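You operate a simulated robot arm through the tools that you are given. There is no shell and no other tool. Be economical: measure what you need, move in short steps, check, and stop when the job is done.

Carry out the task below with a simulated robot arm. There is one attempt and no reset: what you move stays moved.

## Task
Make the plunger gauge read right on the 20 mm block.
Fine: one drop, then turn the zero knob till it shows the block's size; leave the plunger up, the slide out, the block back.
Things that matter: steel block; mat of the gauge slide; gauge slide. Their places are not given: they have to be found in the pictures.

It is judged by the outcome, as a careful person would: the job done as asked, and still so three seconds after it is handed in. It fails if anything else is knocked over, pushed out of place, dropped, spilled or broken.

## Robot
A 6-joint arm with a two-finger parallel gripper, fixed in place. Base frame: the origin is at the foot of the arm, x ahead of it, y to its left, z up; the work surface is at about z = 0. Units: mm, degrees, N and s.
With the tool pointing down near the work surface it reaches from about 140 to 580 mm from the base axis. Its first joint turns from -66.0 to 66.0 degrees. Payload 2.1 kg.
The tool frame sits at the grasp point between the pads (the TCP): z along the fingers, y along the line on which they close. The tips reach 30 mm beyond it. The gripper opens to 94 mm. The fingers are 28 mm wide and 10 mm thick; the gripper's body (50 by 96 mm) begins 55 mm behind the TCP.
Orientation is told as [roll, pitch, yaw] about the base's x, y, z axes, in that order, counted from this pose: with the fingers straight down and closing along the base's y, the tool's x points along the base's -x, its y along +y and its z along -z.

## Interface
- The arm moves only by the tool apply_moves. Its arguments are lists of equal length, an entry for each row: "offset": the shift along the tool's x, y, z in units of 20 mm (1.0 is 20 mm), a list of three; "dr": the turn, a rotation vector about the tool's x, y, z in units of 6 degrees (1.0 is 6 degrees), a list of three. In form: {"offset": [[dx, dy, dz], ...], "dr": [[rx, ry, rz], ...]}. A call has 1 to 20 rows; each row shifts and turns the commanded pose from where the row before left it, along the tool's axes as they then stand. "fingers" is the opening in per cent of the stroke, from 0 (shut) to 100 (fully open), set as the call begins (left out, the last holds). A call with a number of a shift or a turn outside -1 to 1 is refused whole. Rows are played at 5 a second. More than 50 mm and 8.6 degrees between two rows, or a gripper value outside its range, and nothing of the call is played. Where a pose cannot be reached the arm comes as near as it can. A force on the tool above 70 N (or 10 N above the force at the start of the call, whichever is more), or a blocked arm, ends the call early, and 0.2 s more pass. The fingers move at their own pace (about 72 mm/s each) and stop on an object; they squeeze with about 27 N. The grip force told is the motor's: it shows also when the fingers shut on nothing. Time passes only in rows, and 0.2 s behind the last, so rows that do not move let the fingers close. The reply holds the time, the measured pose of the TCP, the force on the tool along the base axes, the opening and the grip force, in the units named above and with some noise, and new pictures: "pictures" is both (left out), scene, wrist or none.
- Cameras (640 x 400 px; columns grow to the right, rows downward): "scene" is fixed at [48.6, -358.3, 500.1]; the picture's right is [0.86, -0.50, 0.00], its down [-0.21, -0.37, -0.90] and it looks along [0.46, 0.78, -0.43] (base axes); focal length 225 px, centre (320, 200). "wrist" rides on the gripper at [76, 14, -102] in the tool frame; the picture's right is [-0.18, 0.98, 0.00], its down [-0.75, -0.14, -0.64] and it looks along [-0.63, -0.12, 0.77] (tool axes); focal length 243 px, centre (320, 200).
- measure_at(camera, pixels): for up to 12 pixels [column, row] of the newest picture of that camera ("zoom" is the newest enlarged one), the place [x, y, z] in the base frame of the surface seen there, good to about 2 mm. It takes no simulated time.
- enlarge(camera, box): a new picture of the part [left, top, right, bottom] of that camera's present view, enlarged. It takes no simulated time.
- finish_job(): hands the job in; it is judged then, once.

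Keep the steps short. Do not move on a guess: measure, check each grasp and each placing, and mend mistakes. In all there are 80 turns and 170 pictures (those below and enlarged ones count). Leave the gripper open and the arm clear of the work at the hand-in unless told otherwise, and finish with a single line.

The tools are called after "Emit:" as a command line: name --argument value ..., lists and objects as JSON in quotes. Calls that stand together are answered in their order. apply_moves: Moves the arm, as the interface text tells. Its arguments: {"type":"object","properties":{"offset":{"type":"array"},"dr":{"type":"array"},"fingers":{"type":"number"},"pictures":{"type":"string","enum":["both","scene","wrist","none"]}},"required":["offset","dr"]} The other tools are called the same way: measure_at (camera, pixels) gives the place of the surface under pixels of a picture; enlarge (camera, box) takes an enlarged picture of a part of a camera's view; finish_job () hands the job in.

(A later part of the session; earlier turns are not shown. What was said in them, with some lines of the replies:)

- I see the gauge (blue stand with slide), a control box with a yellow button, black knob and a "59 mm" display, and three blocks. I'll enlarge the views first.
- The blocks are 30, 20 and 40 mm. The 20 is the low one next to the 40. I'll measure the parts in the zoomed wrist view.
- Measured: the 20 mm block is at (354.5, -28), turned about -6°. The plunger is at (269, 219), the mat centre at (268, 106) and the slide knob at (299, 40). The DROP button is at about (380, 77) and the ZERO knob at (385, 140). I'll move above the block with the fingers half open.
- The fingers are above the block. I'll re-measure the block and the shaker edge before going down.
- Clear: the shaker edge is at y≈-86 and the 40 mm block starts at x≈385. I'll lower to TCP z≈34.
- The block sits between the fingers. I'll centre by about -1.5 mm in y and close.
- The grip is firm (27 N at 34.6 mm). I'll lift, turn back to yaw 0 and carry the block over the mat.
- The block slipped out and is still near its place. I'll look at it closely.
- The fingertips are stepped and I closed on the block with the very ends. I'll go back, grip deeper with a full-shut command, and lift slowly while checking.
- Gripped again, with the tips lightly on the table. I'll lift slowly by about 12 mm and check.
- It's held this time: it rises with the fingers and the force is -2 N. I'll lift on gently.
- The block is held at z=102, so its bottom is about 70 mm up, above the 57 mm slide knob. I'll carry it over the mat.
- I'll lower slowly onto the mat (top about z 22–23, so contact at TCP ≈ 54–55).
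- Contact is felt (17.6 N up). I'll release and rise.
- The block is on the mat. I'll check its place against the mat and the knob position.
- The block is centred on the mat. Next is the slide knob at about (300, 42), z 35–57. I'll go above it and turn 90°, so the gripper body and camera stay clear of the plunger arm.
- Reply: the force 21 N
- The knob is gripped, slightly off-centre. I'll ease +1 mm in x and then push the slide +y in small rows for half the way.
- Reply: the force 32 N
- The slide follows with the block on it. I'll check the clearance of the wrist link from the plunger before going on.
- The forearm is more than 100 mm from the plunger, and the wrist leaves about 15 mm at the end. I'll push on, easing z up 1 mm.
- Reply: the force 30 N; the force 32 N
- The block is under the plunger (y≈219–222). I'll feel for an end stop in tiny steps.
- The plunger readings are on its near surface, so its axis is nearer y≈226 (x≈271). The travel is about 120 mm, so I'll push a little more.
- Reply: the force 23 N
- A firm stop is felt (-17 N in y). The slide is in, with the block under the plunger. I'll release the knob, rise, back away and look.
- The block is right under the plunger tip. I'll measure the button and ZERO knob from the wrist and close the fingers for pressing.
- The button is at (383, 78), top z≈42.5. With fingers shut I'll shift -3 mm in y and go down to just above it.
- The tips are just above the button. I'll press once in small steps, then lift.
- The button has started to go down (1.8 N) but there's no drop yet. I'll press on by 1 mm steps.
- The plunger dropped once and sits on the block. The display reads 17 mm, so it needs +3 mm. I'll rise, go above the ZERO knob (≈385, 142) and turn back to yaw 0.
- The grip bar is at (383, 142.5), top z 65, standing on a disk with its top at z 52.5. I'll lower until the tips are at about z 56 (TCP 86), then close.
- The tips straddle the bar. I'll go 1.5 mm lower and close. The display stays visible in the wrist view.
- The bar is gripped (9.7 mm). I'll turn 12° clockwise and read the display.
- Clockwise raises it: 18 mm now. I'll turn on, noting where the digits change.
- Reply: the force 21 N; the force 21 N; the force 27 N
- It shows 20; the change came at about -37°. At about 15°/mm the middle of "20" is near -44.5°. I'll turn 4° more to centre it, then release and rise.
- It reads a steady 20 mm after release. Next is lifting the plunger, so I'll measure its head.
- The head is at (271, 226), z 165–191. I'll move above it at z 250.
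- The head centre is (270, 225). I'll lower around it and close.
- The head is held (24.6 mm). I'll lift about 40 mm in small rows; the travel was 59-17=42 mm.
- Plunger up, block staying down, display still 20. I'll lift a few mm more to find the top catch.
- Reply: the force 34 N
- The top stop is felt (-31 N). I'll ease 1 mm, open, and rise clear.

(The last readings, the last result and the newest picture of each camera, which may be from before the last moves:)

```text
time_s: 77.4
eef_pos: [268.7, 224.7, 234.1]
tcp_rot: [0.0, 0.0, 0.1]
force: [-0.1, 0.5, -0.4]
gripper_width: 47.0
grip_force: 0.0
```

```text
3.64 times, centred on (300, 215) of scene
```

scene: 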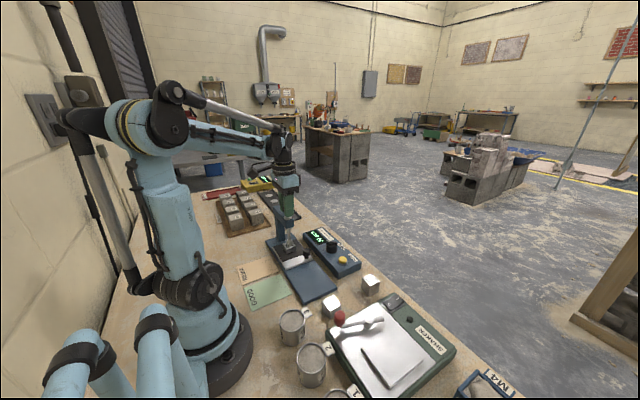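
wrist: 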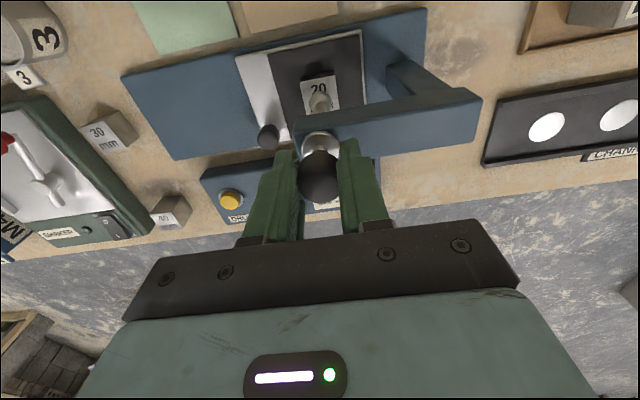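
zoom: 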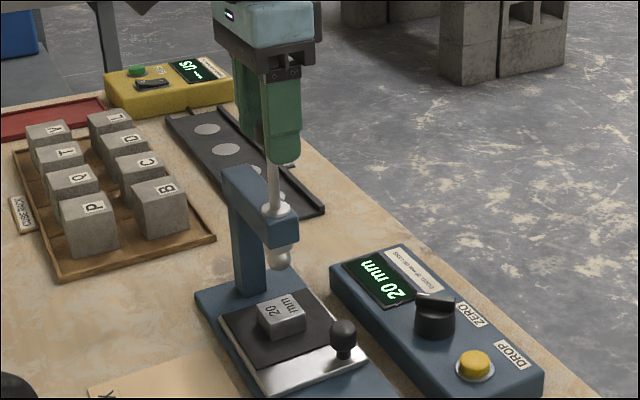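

The plunger stays up by itself. I'll rise, back off to (300, 100), and turn to yaw 90 while coming down.

Emit:
apply_moves --offset '[[0, 0, -0.5], [0, 0, -1], [0, 0, -1], [0, 0, -0.8], [-0.22, -0.9, 0], [-0.22, -0.9, 0], [-0.22, -0.9, 0], [-0.22, -0.9, 0], [-0.22, -0.9, 0], [-0.22, -0.9, 0], [-0.22, -0.85, 0], [0, 0, 0]]' --dr '[[0, 0, 0], [0, 0, 0], [0, 0, 0], [0, 0, 0], [0, 0, 0], [0, 0, 0], [0, 0, 0], [0, 0, 0], [0, 0, 0], [0, 0, 0], [0, 0, 0], [0, 0, 0]]' --pictures "none"

Emit:
apply_moves --offset '[[0, 0, 0.5], [0, 0, 0.5], [0, 0, 0.5], [0, 0, 0.5], [0, 0, 0.5], [0, 0, 0.5], [0, 0, 0.5], [0, 0, 0.5], [0, 0, 0.5], [0, 0, 0.5], [0, 0, 0.5], [0, 0, 0.5], [0, 0, 0.5], [0, 0, 0.5], [0, 0, 0.5], [0, 0, 0]]' --dr '[[0, 0, -1], [0, 0, -1], [0, 0, -1], [0, 0, -1], [0, 0, -1], [0, 0, -1], [0, 0, -1], [0, 0, -1], [0, 0, -1], [0, 0, -1], [0, 0, -1], [0, 0, -1], [0, 0, -1], [0, 0, -1], [0, 0, -1], [0, 0, 0]]' --fingers 45

Emit:
enlarge --camera "scene" --box '[250, 170, 370, 300]'

```text
time_s: 80.0
eef_pos: [301.2, 100.3, 300.2]
tcp_rot: [0.0, 0.0, -0.1]
force: [-0.1, 0.3, 0.2]
gripper_width: 47.1
grip_force: 0.1
```

```text
time_s: 83.4
eef_pos: [299.7, 101.3, 150.9]
tcp_rot: [0.0, 0.0, 90.1]
force: [0.5, 0.9, 1.0]
gripper_width: 42.2
grip_force: 0.2
```

scene: 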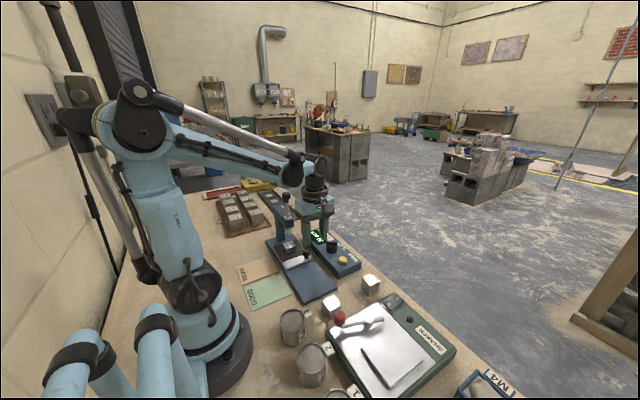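
wrist: 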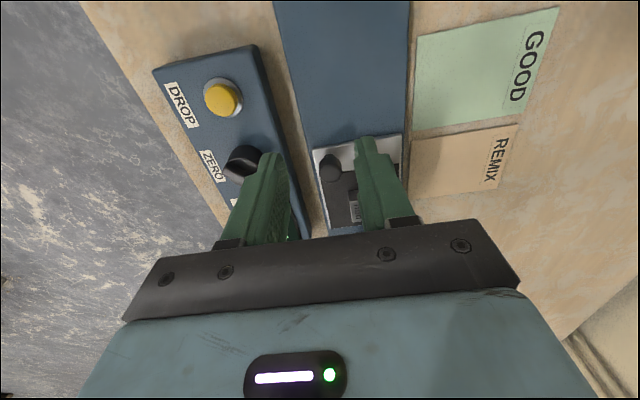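

```text
3.08 times, centred on (310, 235) of scene
```

zoom: 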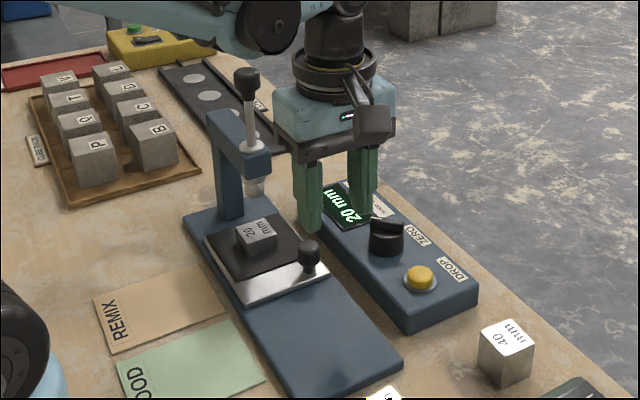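

Plunger up, block and slide in place, display 20. I'll go over the slide knob (300.5, 161.5), lower, and grip.

Emit:
apply_moves --offset '[[-0.6, -0.03, 0], [-0.8, 0, 0], [-0.8, 0, 0], [-0.8, 0, 0], [0, 0, 0.8], [0, 0, 0.8], [0, 0, 0.8], [0, 0, 0.8], [0, 0, 0.8], [0, 0, 0.7], [0, 0, 0]]' --dr '[[0, 0, 0], [0, 0, 0], [0, 0, 0], [0, 0, 0], [0, 0, 0], [0, 0, 0], [0, 0, 0], [0, 0, 0], [0, 0, 0], [0, 0, 0], [0, 0, 0]]'

Emit:
apply_moves --offset '[[0, 0, 0], [0, 0, 0], [0, 0, 0], [0, 0, 0]]' --dr '[[0, 0, 0], [0, 0, 0], [0, 0, 0], [0, 0, 0]]' --fingers 0 --pictures "wrist"

```text
time_s: 85.8
eef_pos: [301.0, 161.2, 55.3]
tcp_rot: [0.0, 0.0, 90.0]
force: [-0.1, -0.7, 0.0]
gripper_width: 42.2
grip_force: 0.0
```

scene: 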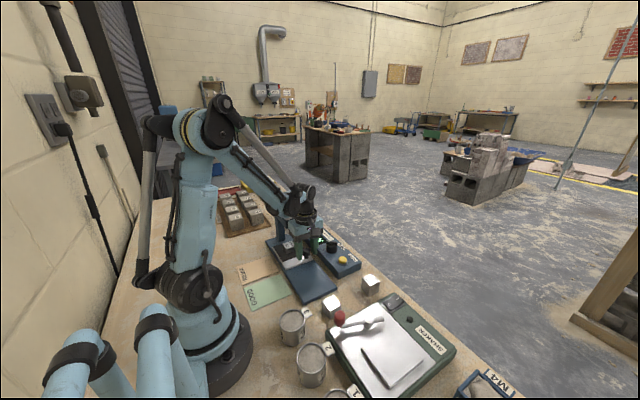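
wrist: 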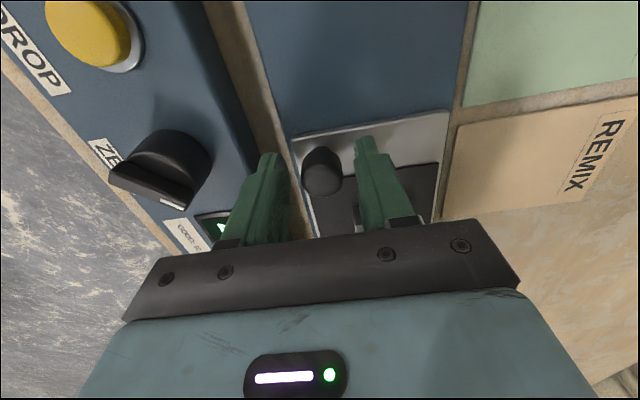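

```text
time_s: 86.8
eef_pos: [301.0, 160.0, 56.9]
tcp_rot: [0.1, 0.0, 90.1]
force: [-13.7, -0.5, -6.8]
gripper_width: 22.9
grip_force: 45.2
```

wrist: 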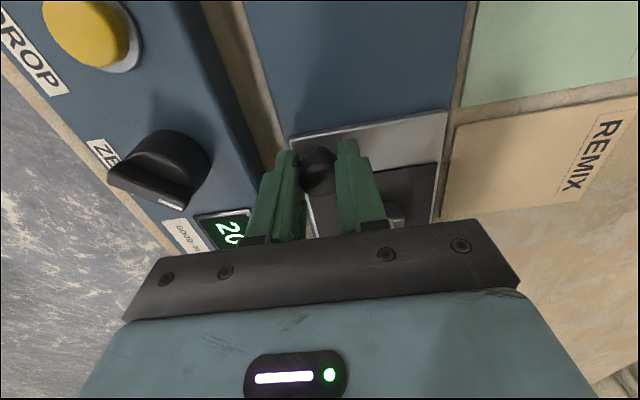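

The knob is held. I'll pull the slide out along -y in small rows, about 112 mm first.

Emit:
apply_moves --offset '[[0.1, 0.02, 0], [0.3, 0, 0], [0.4, 0, 0], [0.4, 0, 0], [0.4, 0, 0], [0.4, 0, 0], [0.4, 0, 0], [0.4, 0, 0], [0.4, 0, 0], [0.4, 0, 0], [0.4, 0, 0], [0.4, 0, 0], [0.4, 0, 0], [0.4, 0, 0], [0.3, 0, 0], [0.1, 0, 0], [0, 0, 0]]' --dr '[[0, 0, 0], [0, 0, 0], [0, 0, 0], [0, 0, 0], [0, 0, 0], [0, 0, 0], [0, 0, 0], [0, 0, 0], [0, 0, 0], [0, 0, 0], [0, 0, 0], [0, 0, 0], [0, 0, 0], [0, 0, 0], [0, 0, 0], [0, 0, 0], [0, 0, 0]]'

```text
time_s: 90.4
eef_pos: [299.8, 48.3, 55.8]
tcp_rot: [0.0, 0.0, 89.9]
force: [-10.6, -0.3, 1.6]
gripper_width: 23.2
grip_force: 44.8
```

scene: 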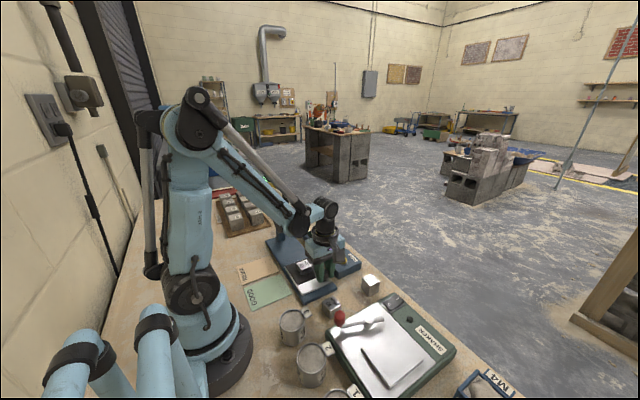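
wrist: 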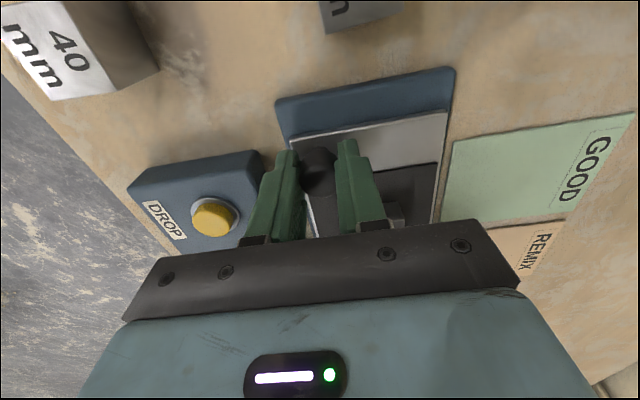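

Now the last 6–8 mm, feeling for the outer stop.

Emit:
apply_moves --offset '[[0.1, 0, 0], [0.1, 0, 0], [0.06, 0, 0], [0.05, 0, 0], [0, 0, 0]]' --dr '[[0, 0, 0], [0, 0, 0], [0, 0, 0], [0, 0, 0], [0, 0, 0]]' --pictures "none"

```text
time_s: 91.6
eef_pos: [300.6, 42.5, 56.1]
tcp_rot: [-0.1, 0.1, 90.0]
force: [-12.5, -0.4, 19.1]
gripper_width: 22.9
grip_force: 45.2
```

Emit:
apply_moves --offset '[[0.04, 0.02, 0], [0.04, 0, 0], [0, 0, 0]]' --dr '[[0, 0, 0], [0, 0, 0], [0, 0, 0]]' --pictures "none"

```text
time_s: 92.4
eef_pos: [300.4, 41.1, 56.1]
tcp_rot: [0.0, 0.0, 90.1]
force: [-4.2, 0.1, 16.0]
gripper_width: 23.0
grip_force: 44.9
```

Emit:
apply_moves --offset '[[0.04, 0, 0], [0.04, 0, 0], [0, 0, 0]]' --dr '[[0, 0, 0], [0, 0, 0], [0, 0, 0]]' --pictures "wrist"

```text
time_s: 93.2
eef_pos: [301.9, 40.0, 56.6]
tcp_rot: [-0.1, -0.2, 90.1]
force: [-0.2, 16.8, -12.8]
gripper_width: 23.2
grip_force: 44.8
```

wrist: 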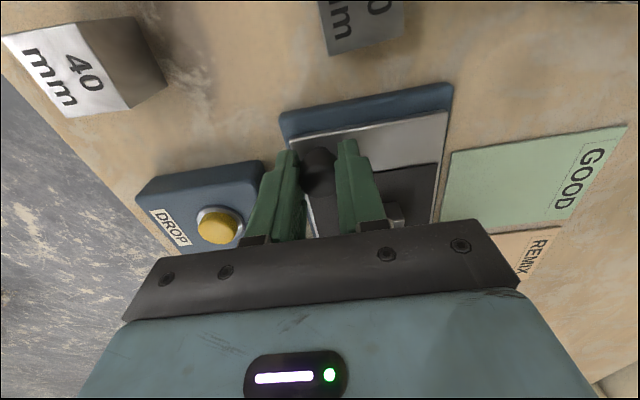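

The outer stop is reached. I'll release, rise and turn back to yaw 0.

Emit:
apply_moves --offset '[[-0.02, 0, 0], [0, 0, 0], [0, 0, -0.5], [0, 0, -1], [0, 0, -1], [0, 0, -0.5], [0, 0, 0]]' --dr '[[0, 0, 0], [0, 0, 0], [0, 0, 0], [0, 0, 0], [0, 0, 0], [0, 0, 0], [0, 0, 0]]' --fingers 45 --pictures "none"

Emit:
apply_moves --offset '[[0, 0, 0], [0, 0, 0], [0, 0, 0], [0, 0, 0], [0, 0, 0], [0, 0, 0], [0, 0, 0], [0, 0, 0], [0, 0, 0], [0, 0, 0], [0, 0, 0], [0, 0, 0], [0, 0, 0], [0, 0, 0], [0, 0, 0], [0.51, 1, 0], [0.51, 1, 0], [0.51, 1, 0], [0, 0.25, 0], [0, 0, 0]]' --dr '[[0, 0, 1], [0, 0, 1], [0, 0, 1], [0, 0, 1], [0, 0, 1], [0, 0, 1], [0, 0, 1], [0, 0, 1], [0, 0, 1], [0, 0, 1], [0, 0, 1], [0, 0, 1], [0, 0, 1], [0, 0, 1], [0, 0, 1], [0, 0, 0], [0, 0, 0], [0, 0, 0], [0, 0, 0], [0, 0, 0]]' --fingers 60

Emit:
enlarge --camera "wrist" --box '[220, 50, 440, 190]'

```text
time_s: 94.8
eef_pos: [301.0, 37.4, 115.6]
tcp_rot: [0.0, -0.1, 90.1]
force: [0.2, 0.8, 0.2]
gripper_width: 42.1
grip_force: 0.1
```

```text
time_s: 99.0
eef_pos: [270.3, 104.7, 114.8]
tcp_rot: [0.0, 0.0, 0.1]
force: [0.5, 1.0, 0.5]
gripper_width: 56.5
grip_force: 0.1
```

scene: 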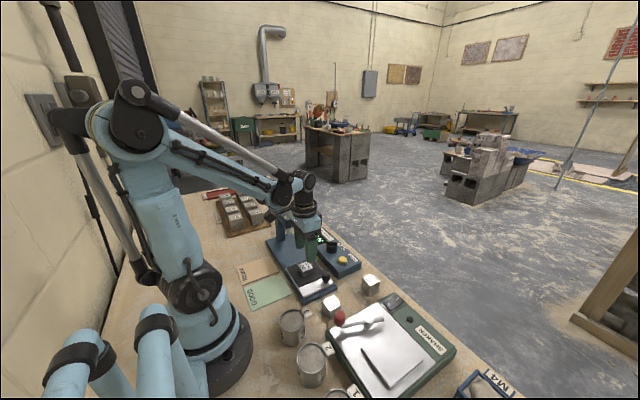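
wrist: 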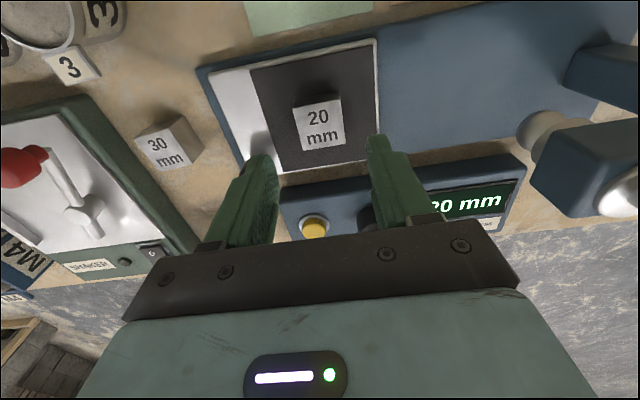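

```text
2.86 times, centred on (330, 120) of wrist
```

zoom: 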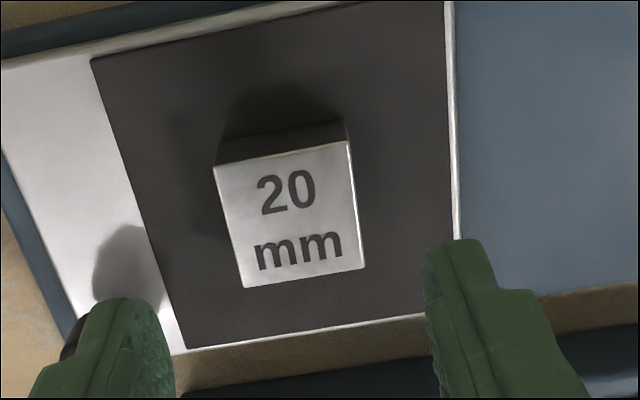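

The block is at (269, 105). I'll lower until the tips nearly touch the mat.

Emit:
apply_moves --offset '[[0.04, 0.03, 0.5], [0, 0, 0.8], [0, 0, 0.8], [0, 0, 0.6], [0, 0, 0.3], [0, 0, 0.06], [0, 0, 0]]' --dr '[[0, 0, 0], [0, 0, 0], [0, 0, 0], [0, 0, 0], [0, 0, 0], [0, 0, 0], [0, 0, 0]]' --pictures "none"

Emit:
apply_moves --offset '[[0, 0, 0], [0, 0, 0], [0, 0, 0], [0, 0, 0], [0, 0, 0]]' --dr '[[0, 0, 0], [0, 0, 0], [0, 0, 0], [0, 0, 0], [0, 0, 0]]' --fingers 0 --pictures "wrist"

```text
time_s: 100.6
eef_pos: [266.9, 104.6, 55.1]
tcp_rot: [0.0, 0.0, 0.1]
force: [0.0, -0.5, -0.8]
gripper_width: 56.5
grip_force: 0.0
```

```text
time_s: 101.8
eef_pos: [267.9, 105.2, 55.6]
tcp_rot: [0.0, 0.0, 0.1]
force: [0.2, 0.3, -0.7]
gripper_width: 34.4
grip_force: 27.0
```

wrist: 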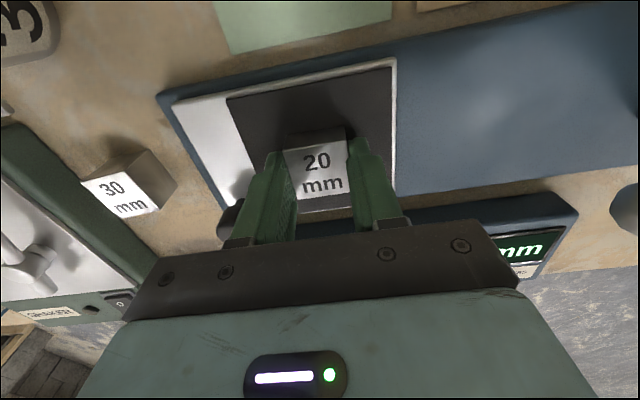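

The grip is about 3 mm too high, like the first one that slipped. I'll reopen, go 2.5 mm lower, and close again.

Emit:
apply_moves --offset '[[0, 0, 0], [0, 0, 0], [0, 0, 0.07], [0, 0, 0.05], [0, 0, 0]]' --dr '[[0, 0, 0], [0, 0, 0], [0, 0, 0], [0, 0, 0], [0, 0, 0]]' --fingers 50 --pictures "none"

Emit:
apply_moves --offset '[[0, 0, 0], [0, 0, 0], [0, 0, 0], [0, 0, 0], [0, 0, 0]]' --dr '[[0, 0, 0], [0, 0, 0], [0, 0, 0], [0, 0, 0], [0, 0, 0]]' --fingers 0 --pictures "none"

Emit:
apply_moves --offset '[[0, 0, -0.05], [0, 0, -0.1], [0, 0, -0.1], [0, 0, -0.1], [0, 0, -0.15], [0, 0, 0]]' --dr '[[0, 0, 0], [0, 0, 0], [0, 0, 0], [0, 0, 0], [0, 0, 0], [0, 0, 0]]' --pictures "wrist"

```text
time_s: 103.0
eef_pos: [267.7, 104.6, 52.5]
tcp_rot: [0.0, 0.0, 0.0]
force: [-0.5, -0.1, 0.6]
gripper_width: 47.0
grip_force: 0.0
```

```text
time_s: 104.2
eef_pos: [268.1, 106.2, 52.4]
tcp_rot: [-0.1, 0.0, 0.0]
force: [0.2, 0.3, 0.0]
gripper_width: 34.2
grip_force: 26.6
```

```text
time_s: 105.6
eef_pos: [268.7, 104.9, 63.5]
tcp_rot: [0.0, 0.1, 0.0]
force: [-0.7, -0.2, -2.2]
gripper_width: 34.5
grip_force: 27.1
```

wrist: 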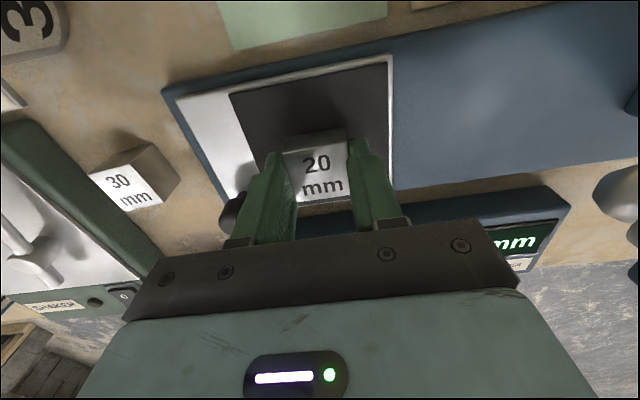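

It's held (-2 N). I'll lift gently and carry it back toward (354.5, -28.5).

Emit:
apply_moves --offset '[[0, 0, -0.3], [0, 0, -0.5], [0, 0, -0.5], [0, 0, -0.5], [0, 0, -0.3], [-0.155, -0.239, 0], [-0.309, -0.478, 0], [-0.309, -0.478, 0], [-0.309, -0.478, 0], [-0.309, -0.478, 0], [-0.309, -0.478, 0], [-0.309, -0.478, 0], [-0.309, -0.478, 0], [-0.309, -0.478, 0], [-0.309, -0.478, 0], [-0.309, -0.478, 0], [-0.309, -0.478, 0], [-0.309, -0.478, 0], [-0.309, -0.478, 0], [-0.148, -0.237, 0]]' --dr '[[0, 0, 0], [0, 0, 0], [0, 0, 0], [0, 0, 0], [0, 0, 0], [0, 0, 0], [0, 0, 0], [0, 0, 0], [0, 0, 0], [0, 0, 0], [0, 0, 0], [0, 0, 0], [0, 0, 0], [0, 0, 0], [0, 0, 0], [0, 0, 0], [0, 0, 0], [0, 0, 0], [0, 0, 0], [0, 0, 0]]' --pictures "none"

Emit:
apply_moves --offset '[[0, 0, 0], [0, 0, 0], [0, 0, 0.4], [0, 0, 0.4], [0, 0, 0.4], [0, 0, 0]]' --dr '[[0, 0, 0.45], [0, 0, 0.45], [0, 0, 0], [0, 0, 0], [0, 0, 0], [0, 0, 0]]'

```text
time_s: 109.8
eef_pos: [354.6, -29.7, 104.4]
tcp_rot: [0.1, 0.0, 0.0]
force: [0.5, 0.7, -1.4]
gripper_width: 34.5
grip_force: 27.7
```

```text
time_s: 111.2
eef_pos: [355.5, -28.1, 79.9]
tcp_rot: [-0.1, 0.1, -5.4]
force: [-0.8, 0.3, -2.6]
gripper_width: 34.4
grip_force: 27.2
```

scene: 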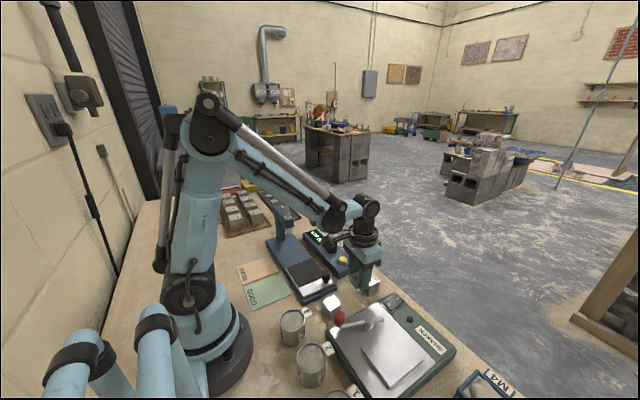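
wrist: 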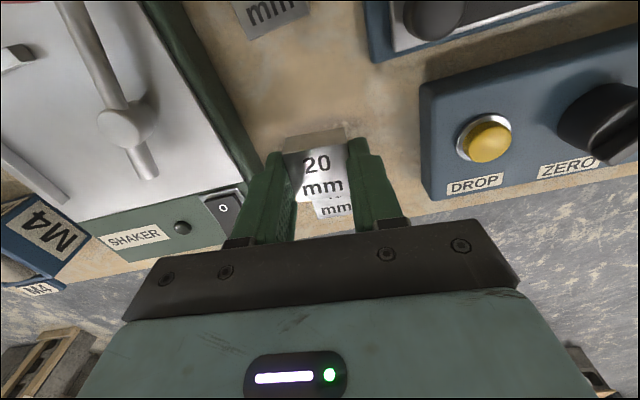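

Above its place. I'll lower it to the table with small final steps.

Emit:
apply_moves --offset '[[0, 0, 0.5], [0, 0, 0.5], [0, 0, 0.5], [0, 0, 0.4], [0, 0, 0.2], [0, 0, 0.1], [0, 0, 0.05], [0, 0, 0]]' --dr '[[0, 0, 0], [0, 0, 0], [0, 0, 0], [0, 0, 0], [0, 0, 0], [0, 0, 0], [0, 0, 0], [0, 0, 0]]' --pictures "none"

Emit:
apply_moves --offset '[[0, 0, 0.05], [0, 0, 0.04], [0, 0, 0]]' --dr '[[0, 0, 0], [0, 0, 0], [0, 0, 0]]' --pictures "none"

```text
time_s: 113.0
eef_pos: [355.2, -28.7, 35.3]
tcp_rot: [0.0, 0.0, -5.5]
force: [-0.2, -0.9, -2.4]
gripper_width: 34.6
grip_force: 27.0
```

```text
time_s: 113.8
eef_pos: [354.6, -29.3, 33.9]
tcp_rot: [-0.1, 0.1, -5.4]
force: [0.2, 0.0, -2.6]
gripper_width: 34.6
grip_force: 27.0
```

Emit:
apply_moves --offset '[[0, 0, 0.04], [0, 0, 0.04], [0, 0, 0]]' --dr '[[0, 0, 0], [0, 0, 0], [0, 0, 0]]' --pictures "none"

```text
time_s: 114.6
eef_pos: [355.8, -29.3, 31.6]
tcp_rot: [0.0, 0.0, -5.4]
force: [-0.6, 0.8, -2.0]
gripper_width: 34.8
grip_force: 27.1
```

Emit:
apply_moves --offset '[[0, 0, 0.03], [0, 0, 0.03], [0, 0, 0]]' --dr '[[0, 0, 0], [0, 0, 0], [0, 0, 0]]' --pictures "none"

```text
time_s: 115.4
eef_pos: [355.6, -28.9, 31.1]
tcp_rot: [0.0, 0.0, -5.4]
force: [-3.7, -1.0, 17.0]
gripper_width: 34.9
grip_force: 26.6
```

Contact (17 N). I'll open just enough to clear (60%), rise straight up, then look.

Emit:
apply_moves --offset '[[0, 0, -0.03], [0, 0, 0], [0, 0, 0], [0, 0, -0.4], [0, 0, -1], [0, 0, -1], [0, 0, -1], [0, 0, -1], [0, 0, -1], [0, 0, -1], [0, 0, 0]]' --dr '[[0, 0, 0], [0, 0, 0], [0, 0, 0], [0, 0, 0], [0, 0, 0], [0, 0, 0], [0, 0, 0], [0, 0, 0], [0, 0, 0], [0, 0, 0], [0, 0, 0]]' --fingers 60 --pictures "none"

Emit:
apply_moves --offset '[[0.8, 0, -1], [0.8, 0, -1], [0.8, 0, -1], [0.8, 0, -1], [0.8, 0, -1], [0, 0, -1], [0, 0, -1], [0, 0, -1], [0, 0, 0]]' --dr '[[0, 0, 0], [0, 0, 0], [0, 0, 0], [0, 0, 0], [0, 0, 0], [0, 0, 0], [0, 0, 0], [0, 0, 0], [0, 0, 0]]' --fingers 100

Emit:
enlarge --camera "scene" --box '[310, 260, 390, 310]'

Emit:
measure_at --camera "zoom" --pixels '[[308, 237], [388, 206], [438, 270], [357, 302], [372, 255]]'

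Emit:
enlarge --camera "scene" --box '[230, 170, 400, 330]'

```text
time_s: 117.8
eef_pos: [355.3, -30.0, 160.1]
tcp_rot: [0.0, 0.0, -5.4]
force: [-0.3, -0.2, -0.2]
gripper_width: 56.6
grip_force: 0.0
```

```text
time_s: 119.8
eef_pos: [275.7, -22.8, 319.1]
tcp_rot: [0.0, 0.0, -5.4]
force: [-0.2, 1.0, -0.3]
gripper_width: 94.0
grip_force: 0.1
```

scene: 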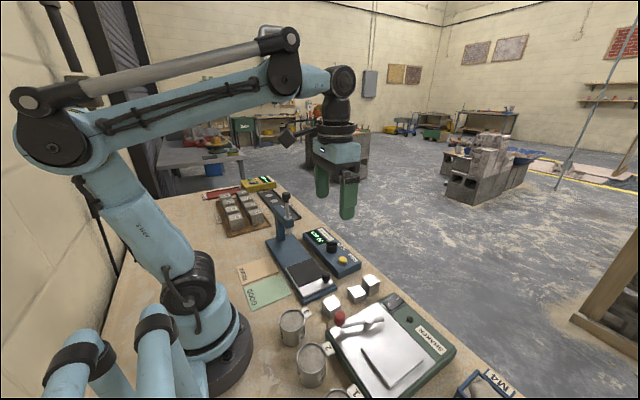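
wrist: 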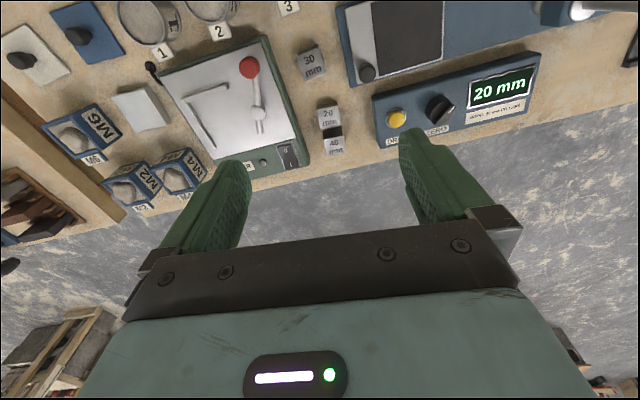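

```text
8.00 times, centred on (350, 285) of scene
```

zoom: 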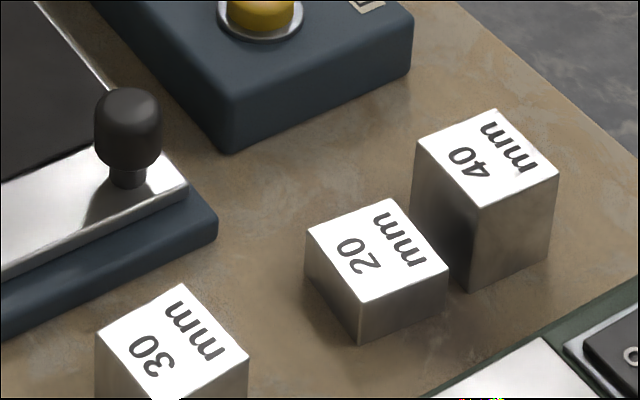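

```text
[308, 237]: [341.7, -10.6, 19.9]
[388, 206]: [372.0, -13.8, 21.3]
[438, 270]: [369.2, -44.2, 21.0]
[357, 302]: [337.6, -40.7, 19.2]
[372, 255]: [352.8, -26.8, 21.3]
```

```text
2.50 times, centred on (315, 250) of scene
```

zoom: 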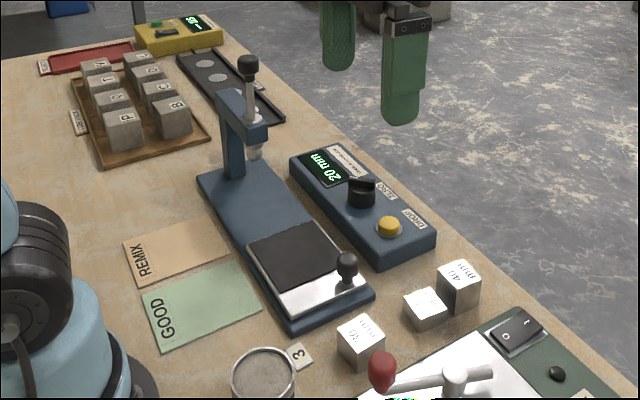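

The block is back within about 1 mm of where it started. The slide is out, the plunger is up, the display shows 20 mm, and the arm is clear with the gripper open. I'll hand in.

Emit:
finish_job

```text
The job is handed in.
```

The gauge now reads 20 mm on the 20 mm block after one drop, with the plunger up, the slide out and the block back in its place.
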